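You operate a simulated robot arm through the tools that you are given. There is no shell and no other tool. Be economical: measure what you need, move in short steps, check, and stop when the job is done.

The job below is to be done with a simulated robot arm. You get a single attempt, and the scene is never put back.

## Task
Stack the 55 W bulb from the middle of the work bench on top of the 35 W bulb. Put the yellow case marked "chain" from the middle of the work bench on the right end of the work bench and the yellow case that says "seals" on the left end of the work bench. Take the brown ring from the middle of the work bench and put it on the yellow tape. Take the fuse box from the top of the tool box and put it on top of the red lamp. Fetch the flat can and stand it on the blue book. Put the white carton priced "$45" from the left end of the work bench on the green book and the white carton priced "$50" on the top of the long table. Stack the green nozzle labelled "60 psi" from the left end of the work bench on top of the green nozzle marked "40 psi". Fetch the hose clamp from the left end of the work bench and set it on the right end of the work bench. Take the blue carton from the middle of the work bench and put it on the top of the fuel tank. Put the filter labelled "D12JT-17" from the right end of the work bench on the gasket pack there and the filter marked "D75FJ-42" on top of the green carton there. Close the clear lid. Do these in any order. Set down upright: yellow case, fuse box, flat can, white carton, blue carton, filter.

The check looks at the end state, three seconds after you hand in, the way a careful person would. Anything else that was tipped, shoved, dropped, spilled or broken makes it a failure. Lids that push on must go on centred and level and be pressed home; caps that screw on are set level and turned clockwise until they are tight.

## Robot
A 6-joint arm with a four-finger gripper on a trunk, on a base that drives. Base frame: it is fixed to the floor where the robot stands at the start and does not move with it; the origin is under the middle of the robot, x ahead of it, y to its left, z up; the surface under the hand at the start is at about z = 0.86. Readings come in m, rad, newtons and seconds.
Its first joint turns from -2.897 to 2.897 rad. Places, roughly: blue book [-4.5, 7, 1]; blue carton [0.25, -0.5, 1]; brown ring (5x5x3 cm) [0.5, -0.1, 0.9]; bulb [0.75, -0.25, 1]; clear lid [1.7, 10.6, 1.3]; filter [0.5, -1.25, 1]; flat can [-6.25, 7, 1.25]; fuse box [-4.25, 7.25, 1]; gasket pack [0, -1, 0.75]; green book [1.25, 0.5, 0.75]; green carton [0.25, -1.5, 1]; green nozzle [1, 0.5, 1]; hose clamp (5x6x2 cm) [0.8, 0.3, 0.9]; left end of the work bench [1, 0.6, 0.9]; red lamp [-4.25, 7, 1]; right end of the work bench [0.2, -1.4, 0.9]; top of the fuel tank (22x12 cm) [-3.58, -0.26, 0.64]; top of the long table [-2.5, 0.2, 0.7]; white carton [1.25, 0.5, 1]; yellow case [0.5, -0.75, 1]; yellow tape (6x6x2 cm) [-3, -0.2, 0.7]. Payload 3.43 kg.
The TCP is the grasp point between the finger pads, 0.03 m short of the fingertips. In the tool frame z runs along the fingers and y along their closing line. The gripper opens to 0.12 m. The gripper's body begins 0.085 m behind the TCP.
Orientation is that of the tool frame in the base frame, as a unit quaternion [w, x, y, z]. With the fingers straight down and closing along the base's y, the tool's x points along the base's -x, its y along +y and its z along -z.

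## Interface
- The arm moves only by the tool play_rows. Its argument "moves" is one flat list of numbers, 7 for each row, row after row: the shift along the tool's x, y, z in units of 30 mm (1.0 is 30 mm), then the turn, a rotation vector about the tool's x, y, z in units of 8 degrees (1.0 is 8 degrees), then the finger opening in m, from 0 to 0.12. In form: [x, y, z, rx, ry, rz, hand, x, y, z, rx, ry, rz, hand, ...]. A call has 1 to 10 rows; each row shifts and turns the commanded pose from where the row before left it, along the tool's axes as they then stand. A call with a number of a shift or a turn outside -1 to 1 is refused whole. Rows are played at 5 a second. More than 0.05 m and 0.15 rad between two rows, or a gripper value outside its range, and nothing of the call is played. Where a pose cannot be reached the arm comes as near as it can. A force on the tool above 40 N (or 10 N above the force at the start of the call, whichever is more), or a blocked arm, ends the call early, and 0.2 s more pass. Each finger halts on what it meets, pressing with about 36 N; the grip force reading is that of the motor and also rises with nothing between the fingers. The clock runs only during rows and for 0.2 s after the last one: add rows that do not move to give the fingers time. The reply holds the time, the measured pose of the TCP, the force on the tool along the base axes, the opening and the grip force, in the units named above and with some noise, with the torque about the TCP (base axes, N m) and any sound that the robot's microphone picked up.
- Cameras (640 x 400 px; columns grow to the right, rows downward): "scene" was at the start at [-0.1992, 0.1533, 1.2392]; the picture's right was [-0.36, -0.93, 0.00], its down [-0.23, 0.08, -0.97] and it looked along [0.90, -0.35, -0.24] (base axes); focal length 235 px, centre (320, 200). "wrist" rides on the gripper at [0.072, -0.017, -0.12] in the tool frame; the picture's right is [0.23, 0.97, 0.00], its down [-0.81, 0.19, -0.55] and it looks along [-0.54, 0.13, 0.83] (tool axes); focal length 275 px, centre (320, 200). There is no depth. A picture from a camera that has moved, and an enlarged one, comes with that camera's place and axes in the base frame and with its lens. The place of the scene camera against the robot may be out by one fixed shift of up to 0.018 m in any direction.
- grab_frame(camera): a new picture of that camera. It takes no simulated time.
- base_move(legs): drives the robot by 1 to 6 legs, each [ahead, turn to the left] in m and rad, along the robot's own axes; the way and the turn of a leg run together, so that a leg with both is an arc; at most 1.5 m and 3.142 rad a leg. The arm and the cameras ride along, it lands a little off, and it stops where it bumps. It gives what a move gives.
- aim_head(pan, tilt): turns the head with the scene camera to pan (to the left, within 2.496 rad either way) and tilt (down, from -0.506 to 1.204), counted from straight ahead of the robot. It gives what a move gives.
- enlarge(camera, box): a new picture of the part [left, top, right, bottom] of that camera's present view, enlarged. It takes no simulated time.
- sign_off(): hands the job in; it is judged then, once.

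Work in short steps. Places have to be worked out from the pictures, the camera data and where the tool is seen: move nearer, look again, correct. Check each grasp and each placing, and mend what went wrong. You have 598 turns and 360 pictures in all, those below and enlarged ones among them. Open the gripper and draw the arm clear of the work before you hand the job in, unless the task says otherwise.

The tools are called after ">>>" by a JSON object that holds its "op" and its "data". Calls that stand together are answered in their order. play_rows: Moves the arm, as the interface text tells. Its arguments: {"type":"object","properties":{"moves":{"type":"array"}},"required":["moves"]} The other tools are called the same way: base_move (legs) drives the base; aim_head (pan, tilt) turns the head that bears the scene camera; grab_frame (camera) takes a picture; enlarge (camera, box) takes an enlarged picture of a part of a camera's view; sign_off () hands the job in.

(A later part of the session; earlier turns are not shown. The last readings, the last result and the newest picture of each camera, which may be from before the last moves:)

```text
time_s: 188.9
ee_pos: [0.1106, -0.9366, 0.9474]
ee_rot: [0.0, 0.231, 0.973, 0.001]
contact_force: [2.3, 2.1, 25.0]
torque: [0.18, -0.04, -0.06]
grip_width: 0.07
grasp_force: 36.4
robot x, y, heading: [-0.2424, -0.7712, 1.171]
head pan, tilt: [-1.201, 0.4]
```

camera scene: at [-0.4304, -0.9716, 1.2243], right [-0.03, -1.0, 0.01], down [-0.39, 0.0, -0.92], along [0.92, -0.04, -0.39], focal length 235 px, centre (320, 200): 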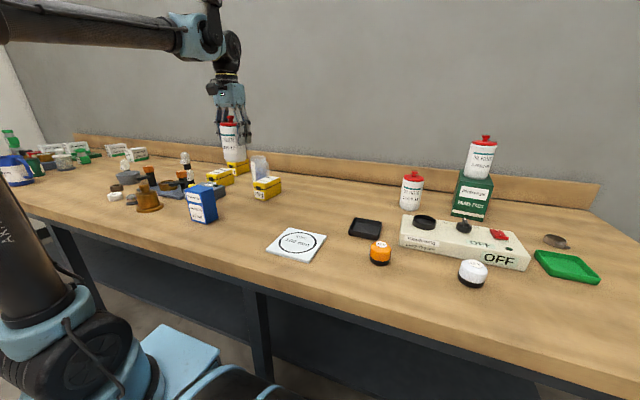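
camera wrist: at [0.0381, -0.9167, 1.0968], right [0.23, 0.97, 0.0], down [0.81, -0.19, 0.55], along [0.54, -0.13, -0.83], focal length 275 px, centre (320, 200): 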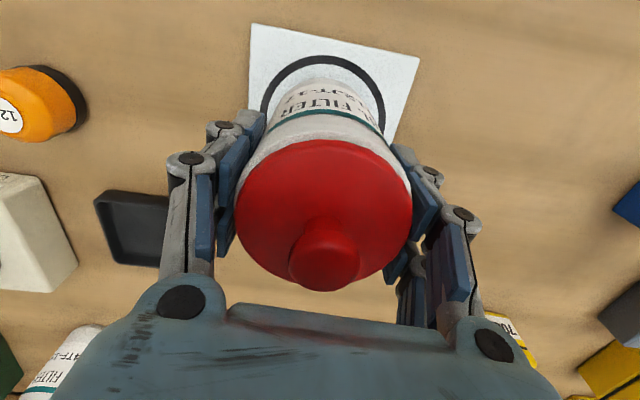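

Contact on the pack. I release and rise.

>>> {"op": "play_rows", "data": {"moves": [0, 0, -0.06, 0, 0, 0, 0.05, 0, 0, 0, 0, 0, 0, 0.085, 0, 0, 0, 0, 0, 0, 0.1, 0, 0, 0, 0, 0, 0, 0.11, 0, 0, -0.8, 0, 0, 0, 0.11, 0, 0, -1, 0, 0, 0, 0.11, 0, 0, -1, 0, 0, 0, 0.11, 0, 0, -1, 0, 0, 0, 0.11, 0, 0, -1, 0, 0, 0, 0.11, 0, 0, -1, 0, 0, 0, 0.11]}}

>>> {"op": "enlarge", "data": {"camera": "scene", "box": [100, 90, 400, 280]}}

>>> {"op": "grab_frame", "data": {"camera": "wrist"}}

```text
time_s: 191.1
ee_pos: [0.1092, -0.9361, 1.1222]
ee_rot: [-0.001, 0.232, 0.973, 0.001]
contact_force: [0.4, -0.2, -0.7]
torque: [-0.02, 0.03, 0.02]
grip_width: 0.1104
grasp_force: 0.1
robot x, y, heading: [-0.2413, -0.7741, 1.165]
head pan, tilt: [-1.201, 0.4]
```

```text
2.11 times, centred on (250, 185) of scene
camera zoom: at [-0.4306, -0.9717, 1.2242], right [-0.03, -1.0, 0.01], down [-0.39, 0.0, -0.92], along [0.92, -0.04, -0.39], focal length 494 px, centre (467, 232)
```

zoom: 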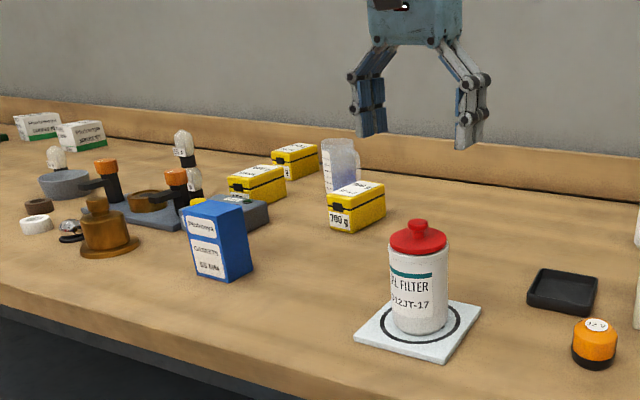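

```text
228 pictures are left
camera wrist: at [0.0383, -0.9192, 1.2433], right [0.23, 0.97, 0.0], down [0.81, -0.19, 0.55], along [0.54, -0.13, -0.83], focal length 275 px, centre (320, 200)
```

wrist: 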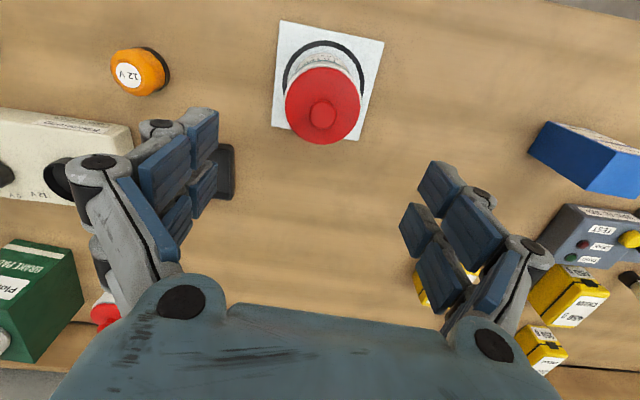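

D12JT-17 stands on the pack. Next, the chain case near (0.59, -0.56); I move over it.

>>> {"op": "play_rows", "data": {"moves": [-0.415, 0.99, -0.1, 0, 0, 0, 0.1, -0.415, 0.99, -0.1, 0, 0, 0, 0.1, -0.415, 0.99, -0.1, 0, 0, 0, 0.1, -0.415, 0.99, -0.1, 0, 0, 0, 0.1, -0.415, 0.99, 0, 0, 0, 0, 0.1, -0.415, 0.99, 0, 0, 0, 0, 0.1, -0.415, 0.99, 0, 0, 0, 0, 0.1, -0.415, 0.99, 0, 0, 0, 0, 0.1, -0.415, 0.99, 0, 0, 0, 0, 0.1]}}

>>> {"op": "play_rows", "data": {"moves": [-0.415, 0.99, 0, 0, 0, 0, 0.1, -0.415, 0.99, 0, 0, 0, 0, 0.1, -0.415, 0.99, 0, 0, 0, 0, 0.1, -0.415, 0.99, 0, 0, 0, 0, 0.1, -0.415, 0.99, 0, 0, 0, 0, 0.1, -0.415, 0.99, 0, 0, 0, 0, 0.1, -0.415, 0.99, 0, 0, 0, 0, 0.1, -0.415, 0.99, 0, 0, 0, 0, 0.1, 0, 0, 0, 0, 0, 0, 0.1]}}

>>> {"op": "grab_frame", "data": {"camera": "wrist"}}

```text
time_s: 193.1
ee_pos: [0.3293, -0.7465, 1.136]
ee_rot: [0.0, 0.232, 0.973, 0.0]
contact_force: [0.3, 0.0, 1.4]
torque: [0.02, -0.02, 0.0]
grip_width: 0.0999
grasp_force: 0.0
robot x, y, heading: [-0.2398, -0.7718, 1.169]
head pan, tilt: [-1.201, 0.4]
```

```text
time_s: 195.1
ee_pos: [0.5249, -0.5793, 1.1328]
ee_rot: [-0.002, 0.232, 0.973, 0.0]
contact_force: [0.2, 0.3, -0.4]
torque: [0.03, 0.02, 0.03]
grip_width: 0.1
grasp_force: 0.0
robot x, y, heading: [-0.2443, -0.7714, 1.17]
head pan, tilt: [-1.201, 0.4]
```

```text
227 pictures are left
camera wrist: at [0.4541, -0.562, 1.2538], right [0.23, 0.97, 0.0], down [0.81, -0.19, 0.55], along [0.54, -0.13, -0.83], focal length 275 px, centre (320, 200)
```

wrist: 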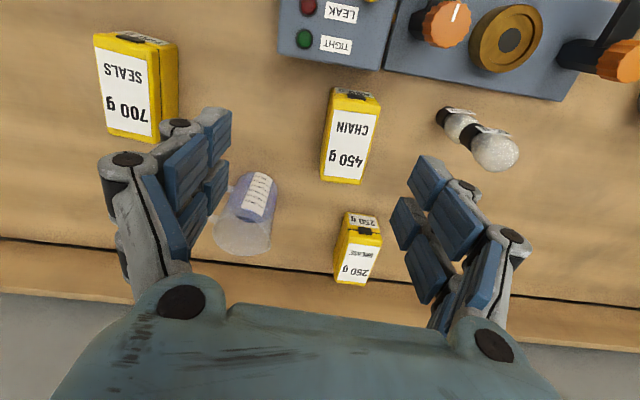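

Chain case centre (0.593, -0.557), yaw ≈ -0.37; bulbs clear by about 8 cm. I align and descend to z≈1.0 for a check.

>>> {"op": "play_rows", "data": {"moves": [0, 0, 0, 0, 0, -0.62, 0.09, -0.93, 0.77, 0, 0, 0, 0, 0.09, -0.93, 0.77, 0, 0, 0, 0, 0.09, 0, 0, 0.9, 0, 0, 0, 0.09, 0, 0, 0.9, 0, 0, 0, 0.09, 0, 0, 0.9, 0, 0, 0, 0.09, 0, 0, 0.9, 0, 0, 0, 0.09, 0, 0, 0.9, 0, 0, 0, 0.09, 0, 0, 0, 0, 0, 0, 0.09]}}

>>> {"op": "grab_frame", "data": {"camera": "wrist"}}

```text
time_s: 197.1
ee_pos: [0.5922, -0.5583, 0.9973]
ee_rot: [-0.001, 0.189, 0.982, 0.001]
contact_force: [-0.5, -0.1, -0.5]
torque: [0.01, 0.01, -0.04]
grip_width: 0.0903
grasp_force: 0.1
robot x, y, heading: [-0.2395, -0.7709, 1.167]
head pan, tilt: [-1.201, 0.4]
```

```text
226 pictures are left
camera wrist: at [0.5212, -0.546, 1.1184], right [0.15, 0.99, 0.0], down [0.82, -0.12, 0.55], along [0.55, -0.08, -0.83], focal length 275 px, centre (320, 200)
```

wrist: 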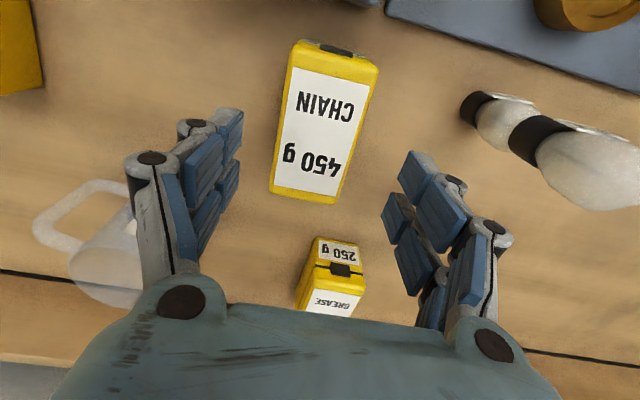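

Aligned. I descend to z≈0.897 and close.

>>> {"op": "play_rows", "data": {"moves": [0.05, 0, 0.84, 0, 0, 0, 0.09, 0, 0, 0.84, 0, 0, 0, 0.09, 0, 0, 0.84, 0, 0, 0, 0.09, 0, 0, 0.84, 0, 0, 0, 0.09, 0, 0, 0, 0, 0, 0, 0.04, 0, 0, 0, 0, 0, 0, 0.04, 0, 0, 0, 0, 0, 0, 0.04]}}

>>> {"op": "play_rows", "data": {"moves": [0, 0, -0.5, 0, 0, 0, 0.04, 0, 0, -1, 0, 0, 0, 0.04, 0, 0, -1, 0, 0, 0, 0.04, 0, 0, -1, 0, 0, 0, 0.04, 0, 0, -1, 0, 0, 0, 0.04, 0, 0, -1, 0, 0, 0, 0.04, 0.5, 0, -1, 0, 0, 0, 0.04, 1, 0, -1, 0, 0, 0, 0.04, 1, 0, -0.5, 0, 0, 0, 0.04, 1, 0, 0, 0, 0, 0, 0.04]}}

>>> {"op": "grab_frame", "data": {"camera": "scene"}}

```text
time_s: 198.7
ee_pos: [0.5921, -0.5557, 0.8975]
ee_rot: [0.0, 0.189, 0.982, 0.0]
contact_force: [-1.6, -4.0, 5.6]
torque: [-0.32, 0.08, -0.03]
grip_width: 0.058
grasp_force: 35.8
robot x, y, heading: [-0.244, -0.7727, 1.166]
head pan, tilt: [-1.201, 0.4]
```

```text
time_s: 200.9
ee_pos: [0.497, -0.5169, 1.1385]
ee_rot: [0.0, 0.189, 0.982, 0.0]
contact_force: [1.2, 0.1, -4.9]
torque: [-0.01, 0.04, -0.02]
grip_width: 0.0576
grasp_force: 35.9
robot x, y, heading: [-0.2426, -0.7681, 1.165]
head pan, tilt: [-1.201, 0.4]
```

```text
225 pictures are left
camera scene: at [-0.4301, -0.9715, 1.2243], right [-0.03, -1.0, 0.01], down [-0.39, 0.0, -0.92], along [0.92, -0.04, -0.39], focal length 235 px, centre (320, 200)
```

scene: 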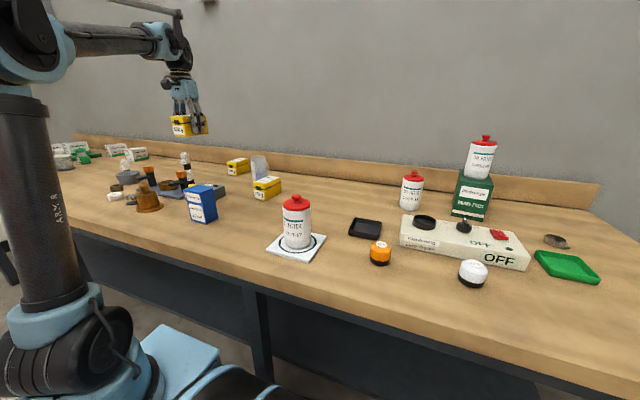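

Held (58 mm). A free, clearly right-end spot is about (0.375, -1.168), between the D12 spot, tray and C34 filter; it's within reach from here. I carry it there.

>>> {"op": "play_rows", "data": {"moves": [-0.194, -0.985, 0, 0, 0, 0, 0.04, -0.194, -0.985, 0, 0, 0, 0, 0.04, -0.194, -0.985, 0, 0, 0, 0, 0.04, -0.194, -0.985, 0, 0, 0, 0, 0.04, -0.194, -0.985, 0, 0, 0, 0, 0.04, -0.194, -0.985, 0, 0, 0, 0, 0.04, -0.194, -0.985, 0, 0, 0, 0, 0.04, -0.194, -0.985, 0, 0, 0, 0, 0.04, -0.194, -0.985, 0, 0, 0, 0, 0.04, -0.194, -0.985, 0, 0, 0, 0, 0.04]}}

>>> {"op": "play_rows", "data": {"moves": [-0.194, -0.985, 0, 0, 0, 0, 0.04, -0.194, -0.985, 0, 0, 0, 0, 0.04, -0.194, -0.985, 0, 0, 0, 0, 0.04, -0.194, -0.985, 0, 0, 0, 0, 0.04, -0.194, -0.985, 0, 0, 0, 0, 0.04, -0.194, -0.985, 0, 0, 0, 0, 0.04, -0.194, -0.985, 0, 0, 0, 0, 0.04, -0.194, -0.985, 0, 0, 0, 0, 0.04, -0.194, -0.985, 0, 0, 0, 0, 0.04, -0.194, -0.985, 0, 0, 0, 0, 0.04]}}

>>> {"op": "play_rows", "data": {"moves": [-0.194, -0.985, 0.5, 0, 0, 0, 0.04, -0.194, -0.985, 0.5, 0, 0, 0, 0.04, 0, 0, 0.5, 0, 0, 0, 0.04, 0, 0, 0.5, 0, 0, 0, 0.04, 0, 0, 0, 0, 0, 0, 0.04]}}

>>> {"op": "grab_frame", "data": {"camera": "wrist"}}

>>> {"op": "enlarge", "data": {"camera": "scene", "box": [240, 100, 500, 290]}}

```text
time_s: 203.1
ee_pos: [0.4392, -0.8161, 1.1367]
ee_rot: [-0.001, 0.189, 0.982, -0.001]
contact_force: [-0.4, 0.1, -4.4]
torque: [-0.01, 0.01, 0.0]
grip_width: 0.0577
grasp_force: 35.8
robot x, y, heading: [-0.2414, -0.7746, 1.167]
head pan, tilt: [-1.201, 0.4]
```

```text
time_s: 205.3
ee_pos: [0.3842, -1.1108, 1.1378]
ee_rot: [0.0, 0.189, 0.982, 0.0]
contact_force: [1.0, 0.7, -3.7]
torque: [-0.06, 0.03, -0.03]
grip_width: 0.0576
grasp_force: 35.9
robot x, y, heading: [-0.2414, -0.7745, 1.168]
head pan, tilt: [-1.201, 0.4]
```

```text
time_s: 206.5
ee_pos: [0.3715, -1.171, 1.0769]
ee_rot: [-0.001, 0.19, 0.982, 0.0]
contact_force: [0.1, 0.6, -4.5]
torque: [0.02, 0.02, -0.01]
grip_width: 0.0578
grasp_force: 35.8
robot x, y, heading: [-0.2406, -0.7729, 1.167]
head pan, tilt: [-1.201, 0.4]
```

```text
224 pictures are left
camera wrist: at [0.3003, -1.1596, 1.1992], right [0.15, 0.99, 0.0], down [0.83, -0.12, 0.55], along [0.55, -0.08, -0.83], focal length 275 px, centre (320, 200)
```

wrist: 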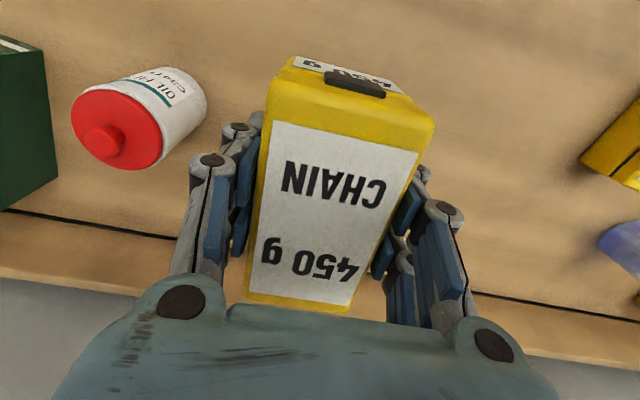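

```text
2.11 times, centred on (370, 195) of scene
camera zoom: at [-0.4304, -0.9719, 1.2242], right [-0.03, -1.0, 0.01], down [-0.39, 0.0, -0.92], along [0.92, -0.04, -0.39], focal length 494 px, centre (215, 210)
```

zoom: 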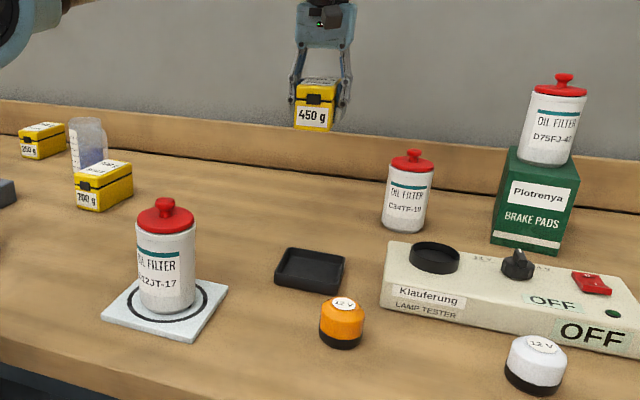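

Clear below. I lower to the bench and release.

>>> {"op": "play_rows", "data": {"moves": [0, 0, 0.95, 0, 0, 0, 0.04, 0, 0, 0.95, 0, 0, 0, 0.04, 0, 0, 0.95, 0, 0, 0, 0.04, 0, 0, 0.95, 0, 0, 0, 0.04, 0, 0, 0.95, 0, 0, 0, 0.04, 0, 0, 0.95, 0, 0, 0, 0.04, 0, 0, 0.1, 0, 0, 0, 0.04, 0, 0, 0.08, 0, 0, 0, 0.04, 0, 0, 0.06, 0, 0, 0, 0.04, 0, 0, 0, 0, 0, 0, 0.04]}}

>>> {"op": "play_rows", "data": {"moves": [0, 0, 0, 0, 0, 0, 0.07, 0, 0, 0, 0, 0, 0, 0.085, 0, 0, -0.8, 0, 0, 0, 0.085, 0, 0, -1, 0, 0, 0, 0.085, 0, 0, -1, 0, 0, 0, 0.085, 0, 0, -1, 0, 0, 0, 0.1, 0, 0, -1, 0, 0, 0, 0.1, 0, 0, -1, 0, 0, 0, 0.1, 0, 0, -1, 0, 0, 0, 0.1]}}

>>> {"op": "grab_frame", "data": {"camera": "wrist"}}

```text
time_s: 208.7
ee_pos: [0.3721, -1.1704, 0.8989]
ee_rot: [-0.001, 0.188, 0.982, 0.0]
contact_force: [-0.2, -1.0, -4.5]
torque: [0.03, 0.0, 0.0]
grip_width: 0.0578
grasp_force: 36.3
robot x, y, heading: [-0.2406, -0.776, 1.168]
head pan, tilt: [-1.201, 0.4]
```

```text
time_s: 210.7
ee_pos: [0.3712, -1.172, 1.1042]
ee_rot: [0.0, 0.189, 0.982, 0.0]
contact_force: [0.0, -0.3, -0.7]
torque: [0.0, 0.03, 0.02]
grip_width: 0.1
grasp_force: 0.0
robot x, y, heading: [-0.2401, -0.7722, 1.17]
head pan, tilt: [-1.201, 0.4]
```

```text
222 pictures are left
camera wrist: at [0.2995, -1.16, 1.2253], right [0.15, 0.99, 0.0], down [0.82, -0.12, 0.55], along [0.55, -0.08, -0.83], focal length 275 px, centre (320, 200)
```

wrist: 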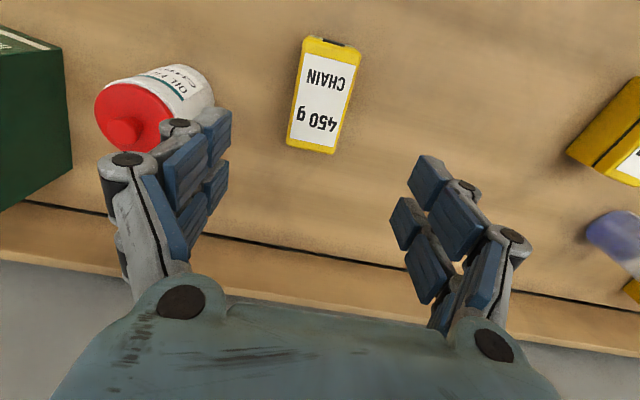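

Chain case placed. Now the seals case near (0.45, -0.86).

>>> {"op": "play_rows", "data": {"moves": [0.22, 0.957, 0, 0, 0, 0, 0.1, 0.22, 0.957, 0, 0, 0, 0, 0.1, 0.22, 0.957, 0, 0, 0, 0, 0.1, 0.22, 0.957, 0, 0, 0, 0, 0.1, 0.22, 0.957, 0, 0, 0, 0, 0.1, 0.22, 0.957, 0, 0, 0, 0, 0.1, 0.22, 0.957, 0, 0, 0, 0, 0.1, 0.22, 0.957, 0, 0, 0, 0, 0.1, 0.22, 0.957, 0, 0, 0, 0, 0.1, 0.22, 0.957, 0, 0, 0, 0, 0.1]}}

>>> {"op": "grab_frame", "data": {"camera": "wrist"}}

```text
time_s: 212.9
ee_pos: [0.4165, -0.8806, 1.105]
ee_rot: [-0.001, 0.189, 0.982, 0.0]
contact_force: [-1.0, 0.7, 0.0]
torque: [0.03, -0.02, 0.02]
grip_width: 0.1001
grasp_force: 0.1
robot x, y, heading: [-0.2476, -0.775, 1.172]
head pan, tilt: [-1.201, 0.4]
```

```text
221 pictures are left
camera wrist: at [0.3448, -0.8674, 1.2247], right [0.15, 0.99, 0.0], down [0.82, -0.12, 0.55], along [0.55, -0.08, -0.83], focal length 275 px, centre (320, 200)
```

wrist: 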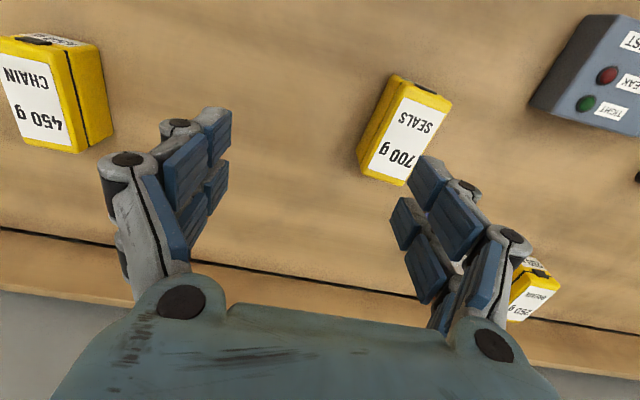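

Seals case centre (0.477, -0.785), yaw ≈ -0.39. I go over it and lower to ~1.0.

>>> {"op": "play_rows", "data": {"moves": [-0.167, 0.93, 0, 0, 0, 0, 0.09, -0.167, 0.93, 0, 0, 0, 0, 0.09, -0.167, 0.93, 0, 0, 0, 0, 0.09, -0.167, 0.93, 0, 0, 0, 0, 0.09, 0, 0, 0.9, 0, 0, 0, 0.09, 0, 0, 0.9, 0, 0, 0, 0.09, 0, 0, 0.9, 0, 0, 0, 0.09, 0, 0, 0.8, 0, 0, 0, 0.09, 0, 0, 0, 0, 0, 0, 0.09]}}

>>> {"op": "grab_frame", "data": {"camera": "wrist"}}

```text
time_s: 214.9
ee_pos: [0.4766, -0.7844, 0.9993]
ee_rot: [-0.001, 0.189, 0.982, 0.0]
contact_force: [-0.1, -0.2, -1.0]
torque: [0.0, 0.01, 0.0]
grip_width: 0.0899
grasp_force: 0.1
robot x, y, heading: [-0.2424, -0.776, 1.167]
head pan, tilt: [-1.201, 0.4]
```

```text
220 pictures are left
camera wrist: at [0.4057, -0.7717, 1.1189], right [0.15, 0.99, 0.0], down [0.82, -0.12, 0.55], along [0.55, -0.08, -0.83], focal length 275 px, centre (320, 200)
```

wrist: 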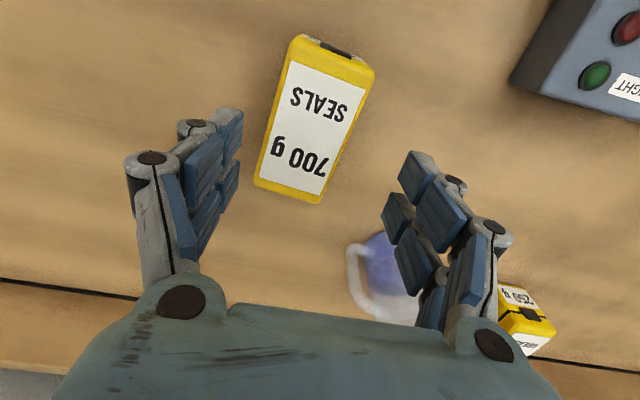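

A little yaw correction, then descend and grip.

>>> {"op": "play_rows", "data": {"moves": [0, -0.2, 0, 0, 0, 0.55, 0.09, 0, 0, 0.85, 0, 0, 0, 0.09, 0, 0, 0.85, 0, 0, 0, 0.09, 0, 0, 0.85, 0, 0, 0, 0.09, 0, 0, 0.85, 0, 0, 0, 0.09, 0, 0, 0, 0, 0, 0, 0.04, 0, 0, 0, 0, 0, 0, 0.04, 0, 0, 0, 0, 0, 0, 0.04]}}

>>> {"op": "play_rows", "data": {"moves": [0, 0, -0.5, 0, 0, 0, 0.04, 0, 0, -1, 0, 0, 0, 0.04, 0, 0, -1, 0, 0, 0, 0.04, 0, 0, -1, 0, 0, 0, 0.04, 0, 0, -1, 0, 0, 0, 0.04, 0, 0, -1, 0, 0, 0, 0.04, 0, 0, -1, 0, 0, 0, 0.04, 0, 0, -1, 0, 0, 0, 0.04, 0, 0, -1, 0, 0, 0, 0.04, 0, 0, -0.8, 0, 0, 0, 0.04]}}

>>> {"op": "grab_frame", "data": {"camera": "wrist"}}

```text
time_s: 216.7
ee_pos: [0.4743, -0.7889, 0.896]
ee_rot: [-0.001, 0.227, 0.974, 0.0]
contact_force: [-1.5, -4.2, 5.9]
torque: [0.0, 0.06, -0.04]
grip_width: 0.0578
grasp_force: 35.7
robot x, y, heading: [-0.2411, -0.7726, 1.167]
head pan, tilt: [-1.201, 0.4]
```

```text
time_s: 218.9
ee_pos: [0.4746, -0.7884, 1.1772]
ee_rot: [-0.001, 0.227, 0.974, 0.0]
contact_force: [0.5, -0.4, -7.1]
torque: [0.0, -0.02, 0.01]
grip_width: 0.0576
grasp_force: 35.5
robot x, y, heading: [-0.238, -0.7733, 1.167]
head pan, tilt: [-1.201, 0.4]
```

```text
219 pictures are left
camera wrist: at [0.4036, -0.7723, 1.2978], right [0.22, 0.97, 0.0], down [0.81, -0.19, 0.55], along [0.54, -0.12, -0.83], focal length 275 px, centre (320, 200)
```

wrist: 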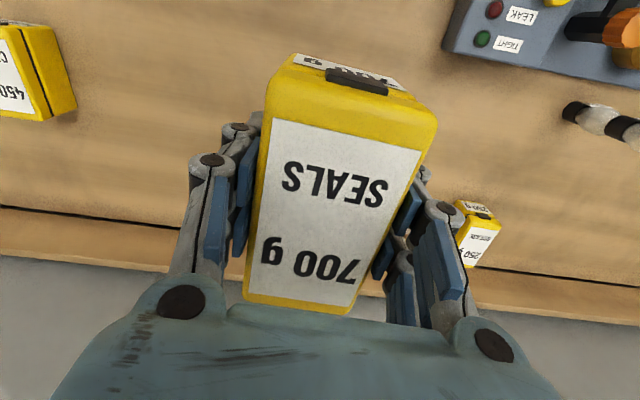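

Seals case held. I drive forward 1.0 m toward the left end.

>>> {"op": "base_move", "data": {"legs": [[1.0, 0]]}}

>>> {"op": "grab_frame", "data": {"camera": "wrist"}}

>>> {"op": "grab_frame", "data": {"camera": "scene"}}

```text
time_s: 224.1
ee_pos: [0.861, 0.1302, 1.176]
ee_rot: [-0.001, 0.223, 0.975, 0.0]
contact_force: [-0.4, 0.2, -6.7]
torque: [0.01, -0.01, 0.02]
grip_width: 0.0578
grasp_force: 35.5
robot x, y, heading: [0.144, 0.141, 1.176]
head pan, tilt: [-1.201, 0.4]
```

```text
218 pictures are left
camera wrist: at [0.7892, 0.1445, 1.2977], right [0.22, 0.98, 0.0], down [0.81, -0.18, 0.55], along [0.54, -0.12, -0.83], focal length 275 px, centre (320, 200)
```

wrist: 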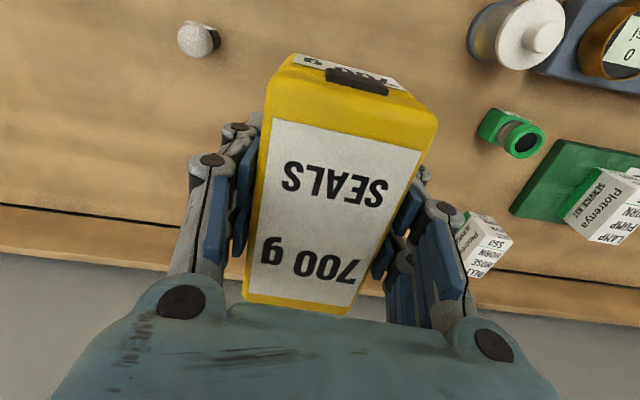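

```text
217 pictures are left
camera scene: at [-0.0433, -0.0605, 1.2243], right [-0.03, -1.0, 0.01], down [-0.39, 0.0, -0.92], along [0.92, -0.03, -0.39], focal length 235 px, centre (320, 200)
```

scene: 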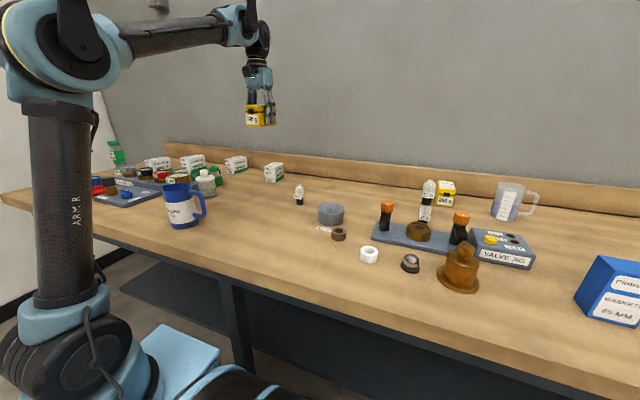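

I shift to the free spot near (0.869, 0.213) and lower partway, then check.

>>> {"op": "play_rows", "data": {"moves": [0.33, 0.89, 0, 0, 0, 0, 0.04, 0.33, 0.89, 0, 0, 0, 0, 0.04, 0.33, 0.89, 0, 0, 0, 0, 0.04, 0, 0, 1, 0, 0, 0, 0.04, 0, 0, 1, 0, 0, 0, 0.04, 0, 0, 1, 0, 0, 0, 0.04, 0, 0, 1, 0, 0, 0, 0.04, 0, 0, 1, 0, 0, 0, 0.04, 0, 0, 0, 0, 0, 0, 0.04]}}

>>> {"op": "grab_frame", "data": {"camera": "wrist"}}

>>> {"op": "enlarge", "data": {"camera": "scene", "box": [130, 100, 350, 240]}}

```text
time_s: 226.1
ee_pos: [0.8607, 0.1999, 1.0303]
ee_rot: [0.0, 0.223, 0.975, 0.006]
contact_force: [0.6, 0.0, -6.9]
torque: [-0.01, 0.05, 0.02]
grip_width: 0.0578
grasp_force: 36.0
robot x, y, heading: [0.1437, 0.1402, 1.179]
head pan, tilt: [-1.201, 0.4]
```

```text
216 pictures are left
camera wrist: at [0.79, 0.2158, 1.1509], right [0.22, 0.98, 0.01], down [0.81, -0.19, 0.55], along [0.54, -0.11, -0.83], focal length 275 px, centre (320, 200)
```

wrist: 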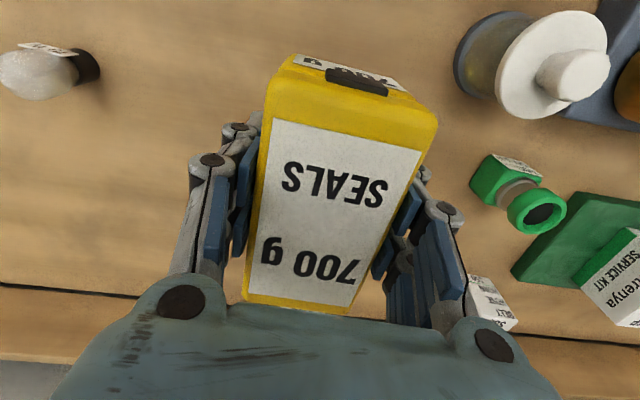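

```text
2.86 times, centred on (240, 170) of scene
camera zoom: at [-0.0432, -0.0605, 1.2243], right [-0.03, -1.0, 0.01], down [-0.39, 0.0, -0.92], along [0.92, -0.03, -0.39], focal length 670 px, centre (549, 286)
```

zoom: 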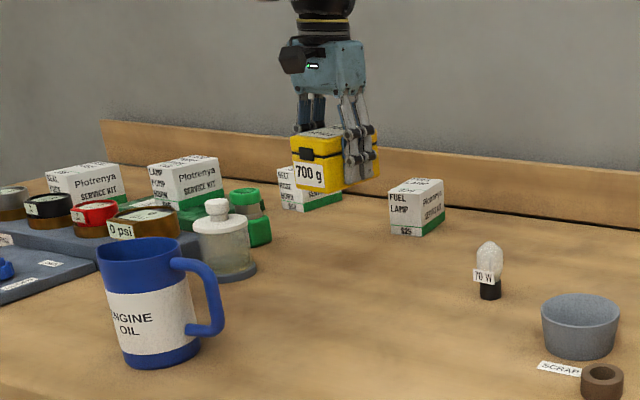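

Clear. I level, lower to the bench and release.

>>> {"op": "play_rows", "data": {"moves": [0, 0.3, 0, 0.084, 0, 0, 0.04, 0, 0, 0.9, 0, 0, 0, 0.04, 0, 0, 0.9, 0, 0, 0, 0.04, 0, 0, 0.9, 0, 0, 0, 0.04, 0, 0, 0.9, 0, 0, 0, 0.04, 0, 0, 0.7, 0, 0, 0, 0.04, 0, 0, 0.08, 0, 0, 0, 0.04, 0, 0, 0.08, 0, 0, 0, 0.04, 0, 0, 0, 0, 0, 0, 0.04]}}

```text
time_s: 228.1
ee_pos: [0.8655, 0.2115, 0.8975]
ee_rot: [-0.001, 0.224, 0.975, 0.0]
contact_force: [0.2, -0.5, -6.7]
torque: [0.04, 0.02, -0.02]
grip_width: 0.0579
grasp_force: 36.0
robot x, y, heading: [0.1431, 0.1375, 1.174]
head pan, tilt: [-1.201, 0.4]
```

>>> {"op": "play_rows", "data": {"moves": [0, 0, 0.06, 0, 0, 0, 0.04, 0, 0, 0, 0, 0, 0, 0.07, 0, 0, 0, 0, 0, 0, 0.085, 0, 0, -0.8, 0, 0, 0, 0.085, 0, 0, -1, 0, 0, 0, 0.085, 0, 0, -1, 0, 0, 0, 0.1, 0, 0, -1, 0, 0, 0, 0.1, 0, 0, -1, 0, 0, 0, 0.1, 0, 0, -1, 0, 0, 0, 0.1, 0, 0, -1, 0, 0, 0, 0.1]}}

>>> {"op": "grab_frame", "data": {"camera": "wrist"}}

>>> {"op": "grab_frame", "data": {"camera": "scene"}}

```text
time_s: 230.3
ee_pos: [0.8656, 0.21, 1.0995]
ee_rot: [-0.001, 0.223, 0.975, 0.0]
contact_force: [0.1, -0.4, -0.1]
torque: [0.01, 0.03, 0.03]
grip_width: 0.1002
grasp_force: 0.2
robot x, y, heading: [0.1434, 0.1401, 1.173]
head pan, tilt: [-1.201, 0.4]
```

```text
214 pictures are left
camera wrist: at [0.7944, 0.2274, 1.221], right [0.22, 0.98, 0.0], down [0.81, -0.18, 0.55], along [0.54, -0.12, -0.83], focal length 275 px, centre (320, 200)
```

wrist: 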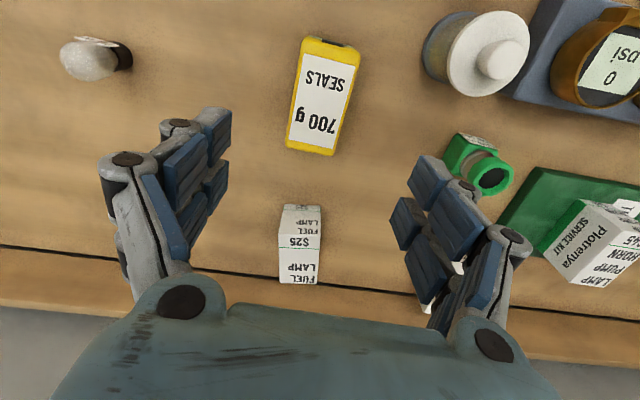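

```text
213 pictures are left
camera scene: at [-0.0434, -0.0605, 1.2242], right [-0.03, -1.0, 0.01], down [-0.39, 0.0, -0.92], along [0.92, -0.03, -0.39], focal length 235 px, centre (320, 200)
```

scene: 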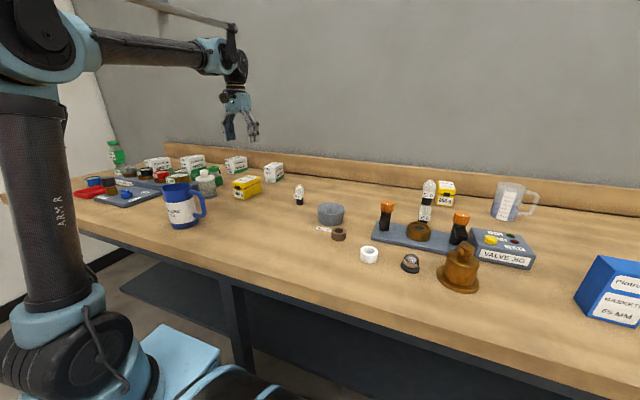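

Seals case is on the left end. Next the $50 carton: I drive forward 0.4 m to be abreast of it.

>>> {"op": "base_move", "data": {"legs": [[0.4, 0]]}}

>>> {"op": "grab_frame", "data": {"camera": "wrist"}}

```text
time_s: 232.9
ee_pos: [1.022, 0.5839, 1.0992]
ee_rot: [-0.001, 0.223, 0.975, 0.001]
contact_force: [0.1, 0.1, 0.5]
torque: [0.0, 0.03, -0.01]
grip_width: 0.0999
grasp_force: 0.1
robot x, y, heading: [0.301, 0.5122, 1.172]
head pan, tilt: [-1.201, 0.4]
```

```text
212 pictures are left
camera wrist: at [0.9504, 0.6003, 1.2207], right [0.22, 0.98, 0.0], down [0.81, -0.18, 0.55], along [0.54, -0.12, -0.83], focal length 275 px, centre (320, 200)
```

wrist: 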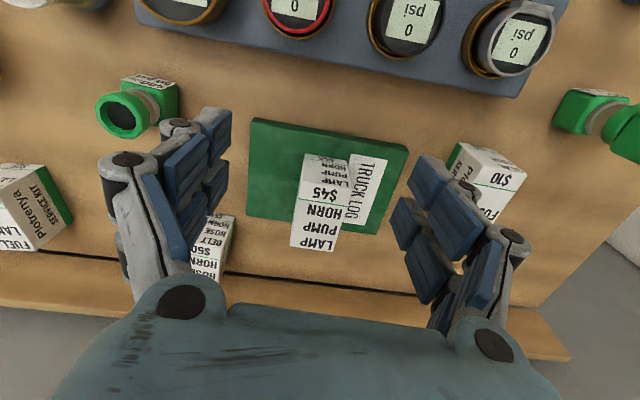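

>>> {"op": "play_rows", "data": {"moves": [-0.886, -0.543, 0.15, 0, 0, 0, 0.1, -0.886, -0.543, 0.15, 0, 0, 0, 0.1, -0.886, -0.543, 0.15, 0, 0, 0, 0.1, -0.886, -0.543, 0.15, 0, 0, 0, 0.1, -0.886, -0.543, 0.15, 0, 0, 0, 0.1, -0.886, -0.543, 0.15, 0, 0, 0, 0.1, -0.886, -0.543, 0.15, 0, 0, 0, 0.1, 0, 0, 0, 0, 0, 0, 0.1]}}

>>> {"op": "grab_frame", "data": {"camera": "wrist"}}

```text
time_s: 234.7
ee_pos: [1.1332, 0.3879, 1.0703]
ee_rot: [0.0, 0.223, 0.975, 0.006]
contact_force: [0.2, 0.6, -0.9]
torque: [0.0, 0.0, -0.02]
grip_width: 0.1001
grasp_force: 0.0
robot x, y, heading: [0.3003, 0.5192, 1.177]
head pan, tilt: [-1.201, 0.4]
```

```text
211 pictures are left
camera wrist: at [1.0621, 0.403, 1.1913], right [0.22, 0.98, 0.01], down [0.81, -0.19, 0.55], along [0.54, -0.11, -0.83], focal length 275 px, centre (320, 200)
```

wrist: 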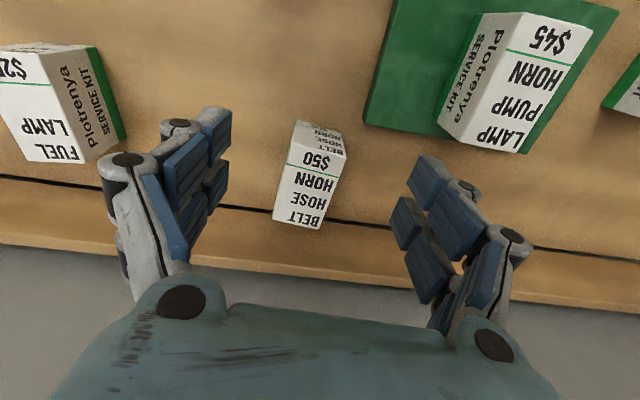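

$50 carton centre (1.217, 0.357), yaw ≈ -0.5. I lower to clear height, extend over it, then check.

>>> {"op": "play_rows", "data": {"moves": [0, 0, 0, 0.084, 0, 0.3, 0.1, 0, 0, 0.9, 0, 0, 0, 0.1, 0, 0, 0.9, 0, 0, 0, 0.1, -0.63, 0.1, 0.2, 0, 0, 0, 0.1, -0.63, 0.1, 0.2, 0, 0, 0, 0.1, -0.63, 0.1, 0.2, 0, 0, 0, 0.1, -0.63, 0.1, 0.2, 0, 0, 0, 0.1, 0, 0, 0, 0, 0, 0, 0.1]}}

>>> {"op": "grab_frame", "data": {"camera": "wrist"}}

>>> {"op": "grab_frame", "data": {"camera": "scene"}}

```text
time_s: 236.5
ee_pos: [1.2062, 0.3631, 0.9936]
ee_rot: [-0.001, 0.243, 0.97, 0.0]
contact_force: [-0.2, -0.4, -0.6]
torque: [-0.01, 0.0, 0.01]
grip_width: 0.1002
grasp_force: 0.1
robot x, y, heading: [0.301, 0.5112, 1.177]
head pan, tilt: [-1.201, 0.4]
```

```text
210 pictures are left
camera wrist: at [1.1357, 0.3824, 1.1142], right [0.26, 0.97, 0.0], down [0.81, -0.22, 0.55], along [0.53, -0.14, -0.83], focal length 275 px, centre (320, 200)
```

wrist: 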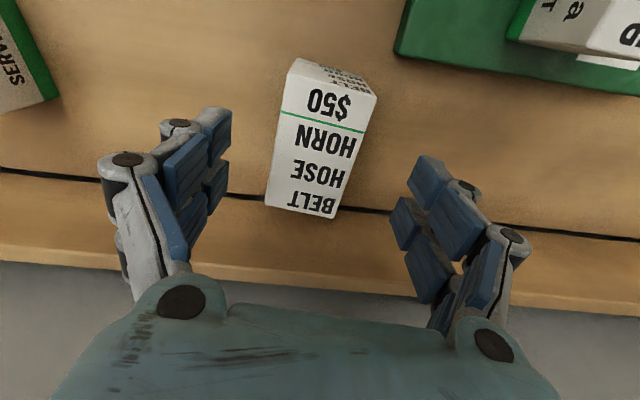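

```text
209 pictures are left
camera scene: at [0.1126, 0.3126, 1.2242], right [-0.03, -1.0, 0.01], down [-0.39, 0.0, -0.92], along [0.92, -0.03, -0.39], focal length 235 px, centre (320, 200)
```

scene: 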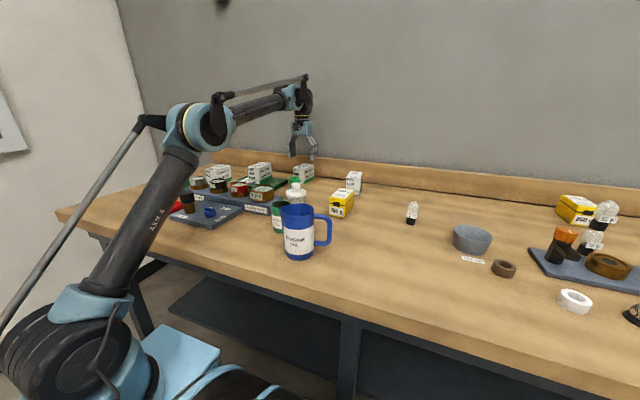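

Centred. I descend to z≈0.905 and grip.

>>> {"op": "play_rows", "data": {"moves": [0, 0, 0.6, 0, 0, 0, 0.1, 0, 0, 0.6, 0, 0, 0, 0.1, 0, 0, 0.6, 0, 0, 0, 0.1, 0, 0, 0.6, 0, 0, 0, 0.1, 0, 0, 0.55, 0, 0, 0, 0.1, 0, 0, 0, 0, 0, 0, 0.04, 0, 0, 0, 0, 0, 0, 0.04, 0, 0, 0, 0, 0, 0, 0.04]}}

>>> {"op": "play_rows", "data": {"moves": [0, 0, -0.4, 0, 0, 0, 0.04, 0, 0, -0.8, 0, 0, 0, 0.04, 0.3, 0, -0.8, 0, 0, 0, 0.04, 0.8, 0, -0.6, 0, 0, 0, 0.04, 0.8, 0, -0.6, 0, 0, 0, 0.04, 0.8, 0, -0.6, 0, 0, 0, 0.04, 0.8, 0, -0.6, 0, 0, 0, 0.04, 0.8, 0, -0.6, 0, 0, 0, 0.04]}}

>>> {"op": "grab_frame", "data": {"camera": "wrist"}}

>>> {"op": "grab_frame", "data": {"camera": "scene"}}

```text
time_s: 238.3
ee_pos: [1.2057, 0.3624, 0.9042]
ee_rot: [0.0, 0.245, 0.97, 0.001]
contact_force: [-2.2, 1.3, 2.7]
torque: [-0.19, -0.08, -0.18]
grip_width: 0.0576
grasp_force: 36.0
robot x, y, heading: [0.3028, 0.5129, 1.178]
head pan, tilt: [-1.201, 0.4]
```

```text
time_s: 240.1
ee_pos: [1.0935, 0.4229, 1.0535]
ee_rot: [-0.001, 0.244, 0.97, 0.0]
contact_force: [0.6, -0.3, -3.3]
torque: [0.03, 0.05, 0.02]
grip_width: 0.0578
grasp_force: 36.3
robot x, y, heading: [0.3011, 0.5121, 1.173]
head pan, tilt: [-1.201, 0.4]
```

```text
208 pictures are left
camera wrist: at [1.0234, 0.4421, 1.1743], right [0.26, 0.97, 0.0], down [0.81, -0.22, 0.55], along [0.53, -0.14, -0.83], focal length 275 px, centre (320, 200)
```

wrist: 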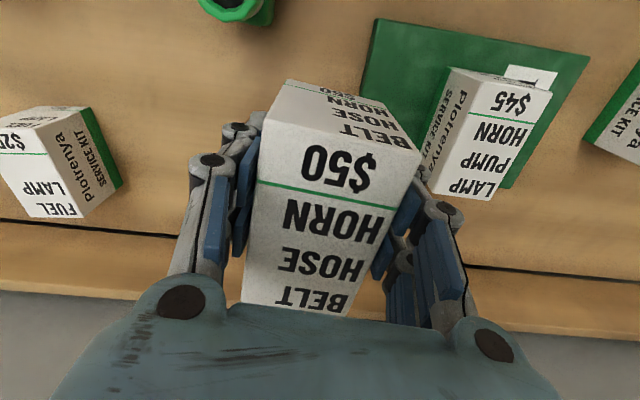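

```text
207 pictures are left
camera scene: at [0.1128, 0.3126, 1.2243], right [-0.03, -1.0, 0.01], down [-0.39, 0.0, -0.92], along [0.92, -0.03, -0.39], focal length 235 px, centre (320, 200)
```

scene: 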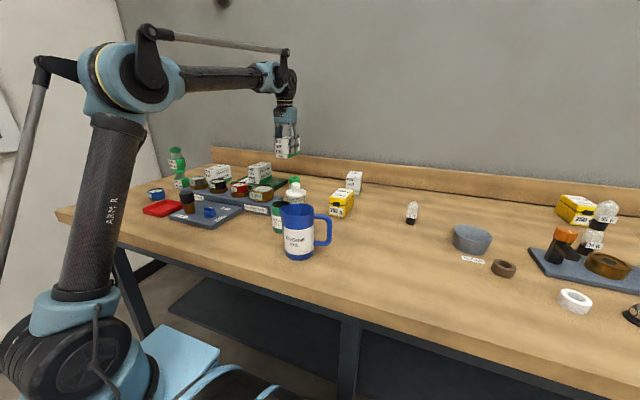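

$50 carton held. I pull in and raise, then look toward the long table behind the robot.

>>> {"op": "play_rows", "data": {"moves": [0.8, 0, -0.8, 0, 0, 0, 0.04, 0.8, 0, -0.8, 0, 0, 0, 0.04, 0.8, 0, -0.8, 0, 0, 0, 0.04, 0.8, 0, -0.8, 0, 0, 0, 0.04, 0.8, 0, -0.8, 0, 0, 0, 0.04, 0.8, 0, -0.8, 0, 0, 0, 0.04, 0.8, 0, -0.8, 0, 0, 0, 0.04]}}

>>> {"op": "aim_head", "data": {"pan": 2.08, "tilt": 0.25}}

>>> {"op": "grab_frame", "data": {"camera": "scene"}}

```text
time_s: 241.7
ee_pos: [0.9451, 0.5038, 1.2237]
ee_rot: [-0.001, 0.245, 0.97, 0.001]
contact_force: [0.1, -0.2, -2.2]
torque: [-0.01, 0.04, -0.01]
grip_width: 0.0577
grasp_force: 35.5
robot x, y, heading: [0.3007, 0.5152, 1.173]
head pan, tilt: [-1.201, 0.4]
```

```text
time_s: 244.5
ee_pos: [0.9462, 0.5054, 1.2214]
ee_rot: [-0.001, 0.243, 0.97, 0.0]
contact_force: [0.4, 0.4, -3.3]
torque: [0.0, 0.06, 0.04]
grip_width: 0.0575
grasp_force: 35.6
robot x, y, heading: [0.301, 0.508, 1.171]
head pan, tilt: [2.08, 0.25]
```

```text
206 pictures are left
camera scene: at [-0.0727, 0.3049, 1.2393], right [-0.11, 0.99, -0.01], down [0.24, 0.02, -0.97], along [-0.96, -0.11, -0.24], focal length 235 px, centre (320, 200)
```

scene: 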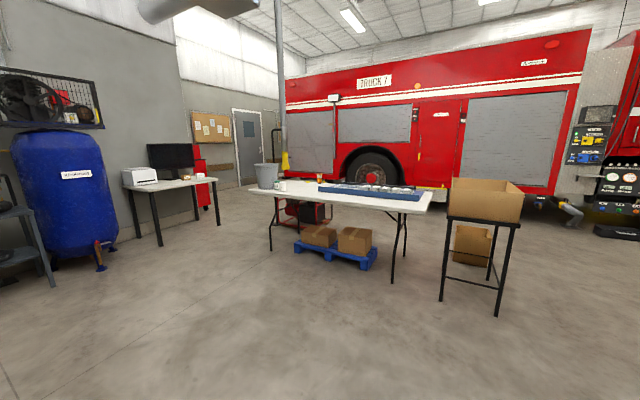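

The long table stands parallel to the bench, near edge about 2.1 m behind. I back away from the bench in right-turning arcs, reverse toward the table, and spin to face it.

>>> {"op": "base_move", "data": {"legs": [[-0.5, -0.45], [-0.4, -0.43], [-1.4, 0]]}}

>>> {"op": "grab_frame", "data": {"camera": "scene"}}

```text
time_s: 256.1
ee_pos: [-1.2557, -0.9851, 1.2224]
ee_rot: [-0.001, 0.637, 0.77, 0.001]
contact_force: [-0.2, -0.2, -2.6]
torque: [0.04, 0.0, -0.03]
grip_width: 0.0575
grasp_force: 35.6
robot x, y, heading: [-1.6549, -0.4804, 0.287]
head pan, tilt: [2.08, 0.25]
```

```text
205 pictures are left
camera scene: at [-2.0487, -0.3147, 1.2393], right [0.7, 0.71, -0.01], down [0.16, -0.18, -0.97], along [-0.69, 0.68, -0.24], focal length 235 px, centre (320, 200)
```

scene: 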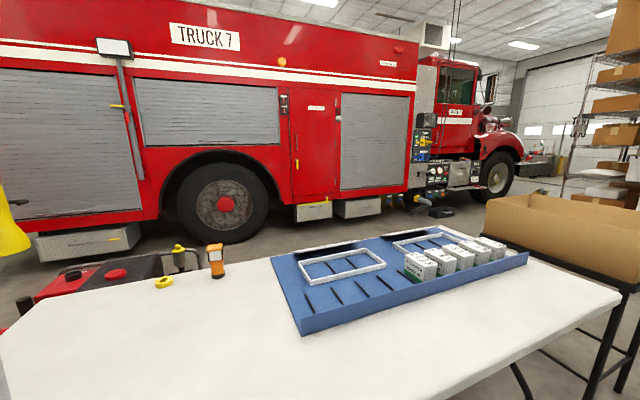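

The table surface is clear to see: yellow tape ring by the far-left edge, blue rack with other cartons. I spin to face the table.

>>> {"op": "base_move", "data": {"legs": [[0, 2.45]]}}

>>> {"op": "aim_head", "data": {"pan": 0.0, "tilt": 0.45}}

>>> {"op": "grab_frame", "data": {"camera": "scene"}}

```text
time_s: 263.2
ee_pos: [-1.6382, 0.1585, 1.2255]
ee_rot: [-0.005, -0.517, 0.856, 0.004]
contact_force: [-0.1, 0.3, -2.4]
torque: [-0.01, -0.01, -0.04]
grip_width: 0.0576
grasp_force: 36.3
robot x, y, heading: [-1.6489, -0.4665, 2.755]
head pan, tilt: [2.08, 0.25]
```

```text
time_s: 265.2
ee_pos: [-1.626, 0.1529, 1.2291]
ee_rot: [-0.007, -0.517, 0.856, 0.009]
contact_force: [0.2, 0.1, -2.9]
torque: [-0.07, 0.02, 0.0]
grip_width: 0.0577
grasp_force: 35.4
robot x, y, heading: [-1.6497, -0.4631, 2.753]
head pan, tilt: [0.0, 0.45]
```

```text
204 pictures are left
camera scene: at [-1.5268, -0.7193, 1.2188], right [0.38, 0.93, 0.0], down [0.41, -0.17, -0.89], along [-0.83, 0.34, -0.45], focal length 235 px, centre (320, 200)
```

scene: 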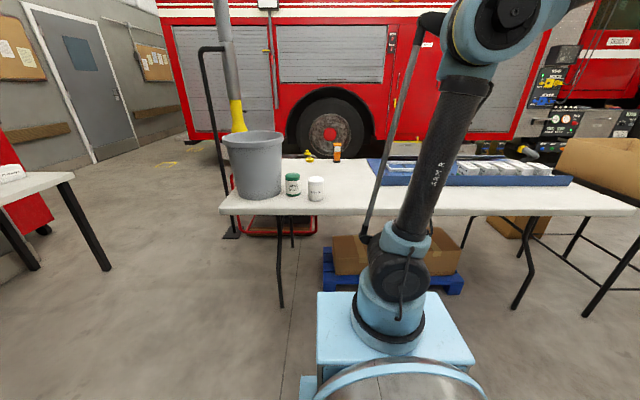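

I'll set the carton on the free area at about (-2.446, -0.139) (left of the blue rack, away from the jars). I swing the hand around to face the table, turning it gradually.

>>> {"op": "play_rows", "data": {"moves": [0.713, 0.658, 0, 0, 0, -0.394, 0.04, 0.675, 0.696, 0, 0, 0, -0.394, 0.04, 0.636, 0.732, 0, 0, 0, -0.394, 0.04, 0.595, 0.766, 0, 0, 0, -0.394, 0.04, 0.552, 0.797, 0, 0, 0, -0.394, 0.04, 0.507, 0.826, 0, 0, 0, -0.394, 0.04, 0.461, 0.854, 0, 0, 0, -0.394, 0.04, 0.413, 0.878, 0, 0, 0, -0.394, 0.04, 0.365, 0.899, 0, 0, 0, -0.394, 0.04, 0.314, 0.918, 0, 0, 0, -0.394, 0.04]}}

>>> {"op": "play_rows", "data": {"moves": [0.264, 0.933, 0, 0, 0, -0.394, 0.04, 0.212, 0.947, 0, 0, 0, -0.394, 0.04, 0.16, 0.956, 0, 0, 0, -0.394, 0.04, 0.107, 0.964, 0, 0, 0, -0.394, 0.04, 0.053, 0.968, 0, 0, 0, -0.394, 0.04, 0, 0.97, 0, 0, 0, -0.394, 0.04, -0.053, 0.968, 0, 0, 0, -0.394, 0.04, -0.107, 0.964, 0, 0, 0, -0.394, 0.04, -0.16, 0.956, 0, 0, 0, -0.394, 0.04, -0.212, 0.947, 0, 0, 0, -0.394, 0.04]}}

>>> {"op": "play_rows", "data": {"moves": [-0.264, 0.933, 0, 0, 0, -0.394, 0.04, -0.314, 0.918, 0, 0, 0, -0.394, 0.04, -0.365, 0.899, 0, 0, 0, -0.394, 0.04, -0.413, 0.878, 0, 0, 0, -0.394, 0.04, -0.461, 0.854, 0, 0, 0, -0.394, 0.04, -0.507, 0.826, 0, 0, 0, -0.394, 0.04, -0.552, 0.797, 0, 0, 0, -0.394, 0.04, -0.595, 0.766, 0, 0, 0, -0.394, 0.04, -0.636, 0.732, 0, 0, 0, -0.394, 0.04, -0.675, 0.696, 0, 0, 0, -0.394, 0.04]}}

>>> {"op": "grab_frame", "data": {"camera": "wrist"}}

```text
time_s: 267.4
ee_pos: [-1.9003, 0.056, 1.234]
ee_rot: [0.005, 0.73, -0.683, -0.011]
contact_force: [0.1, -0.3, -3.2]
torque: [-0.06, 0.0, 0.0]
grip_width: 0.0575
grasp_force: 36.1
robot x, y, heading: [-1.65, -0.4697, 2.747]
head pan, tilt: [0.0, 0.45]
```

```text
time_s: 269.6
ee_pos: [-2.1715, -0.0407, 1.2405]
ee_rot: [0.002, 0.888, -0.46, -0.012]
contact_force: [-0.5, -0.5, -2.9]
torque: [0.01, -0.01, 0.05]
grip_width: 0.0578
grasp_force: 35.8
robot x, y, heading: [-1.6488, -0.4667, 2.754]
head pan, tilt: [0.0, 0.45]
```

```text
time_s: 271.8
ee_pos: [-2.4475, -0.1388, 1.2452]
ee_rot: [-0.002, 0.979, -0.202, -0.012]
contact_force: [1.2, -1.1, -1.8]
torque: [-0.01, 0.02, 0.0]
grip_width: 0.0578
grasp_force: 36.4
robot x, y, heading: [-1.6497, -0.4709, 2.751]
head pan, tilt: [0.0, 0.45]
```

```text
203 pictures are left
camera wrist: at [-2.372, -0.1515, 1.3643], right [-0.17, -0.98, 0.0], down [-0.81, 0.14, 0.57], along [-0.56, 0.1, -0.82], focal length 275 px, centre (320, 200)
```

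wrist: 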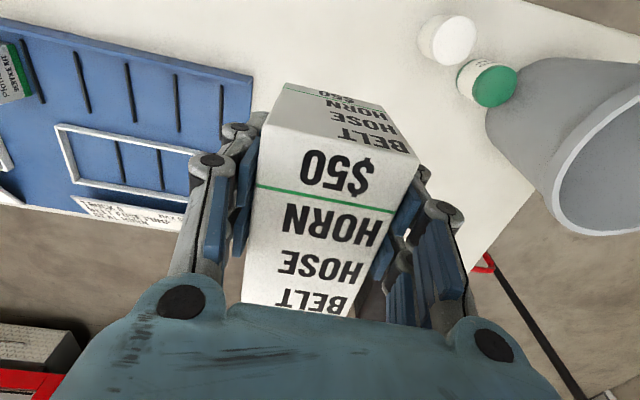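

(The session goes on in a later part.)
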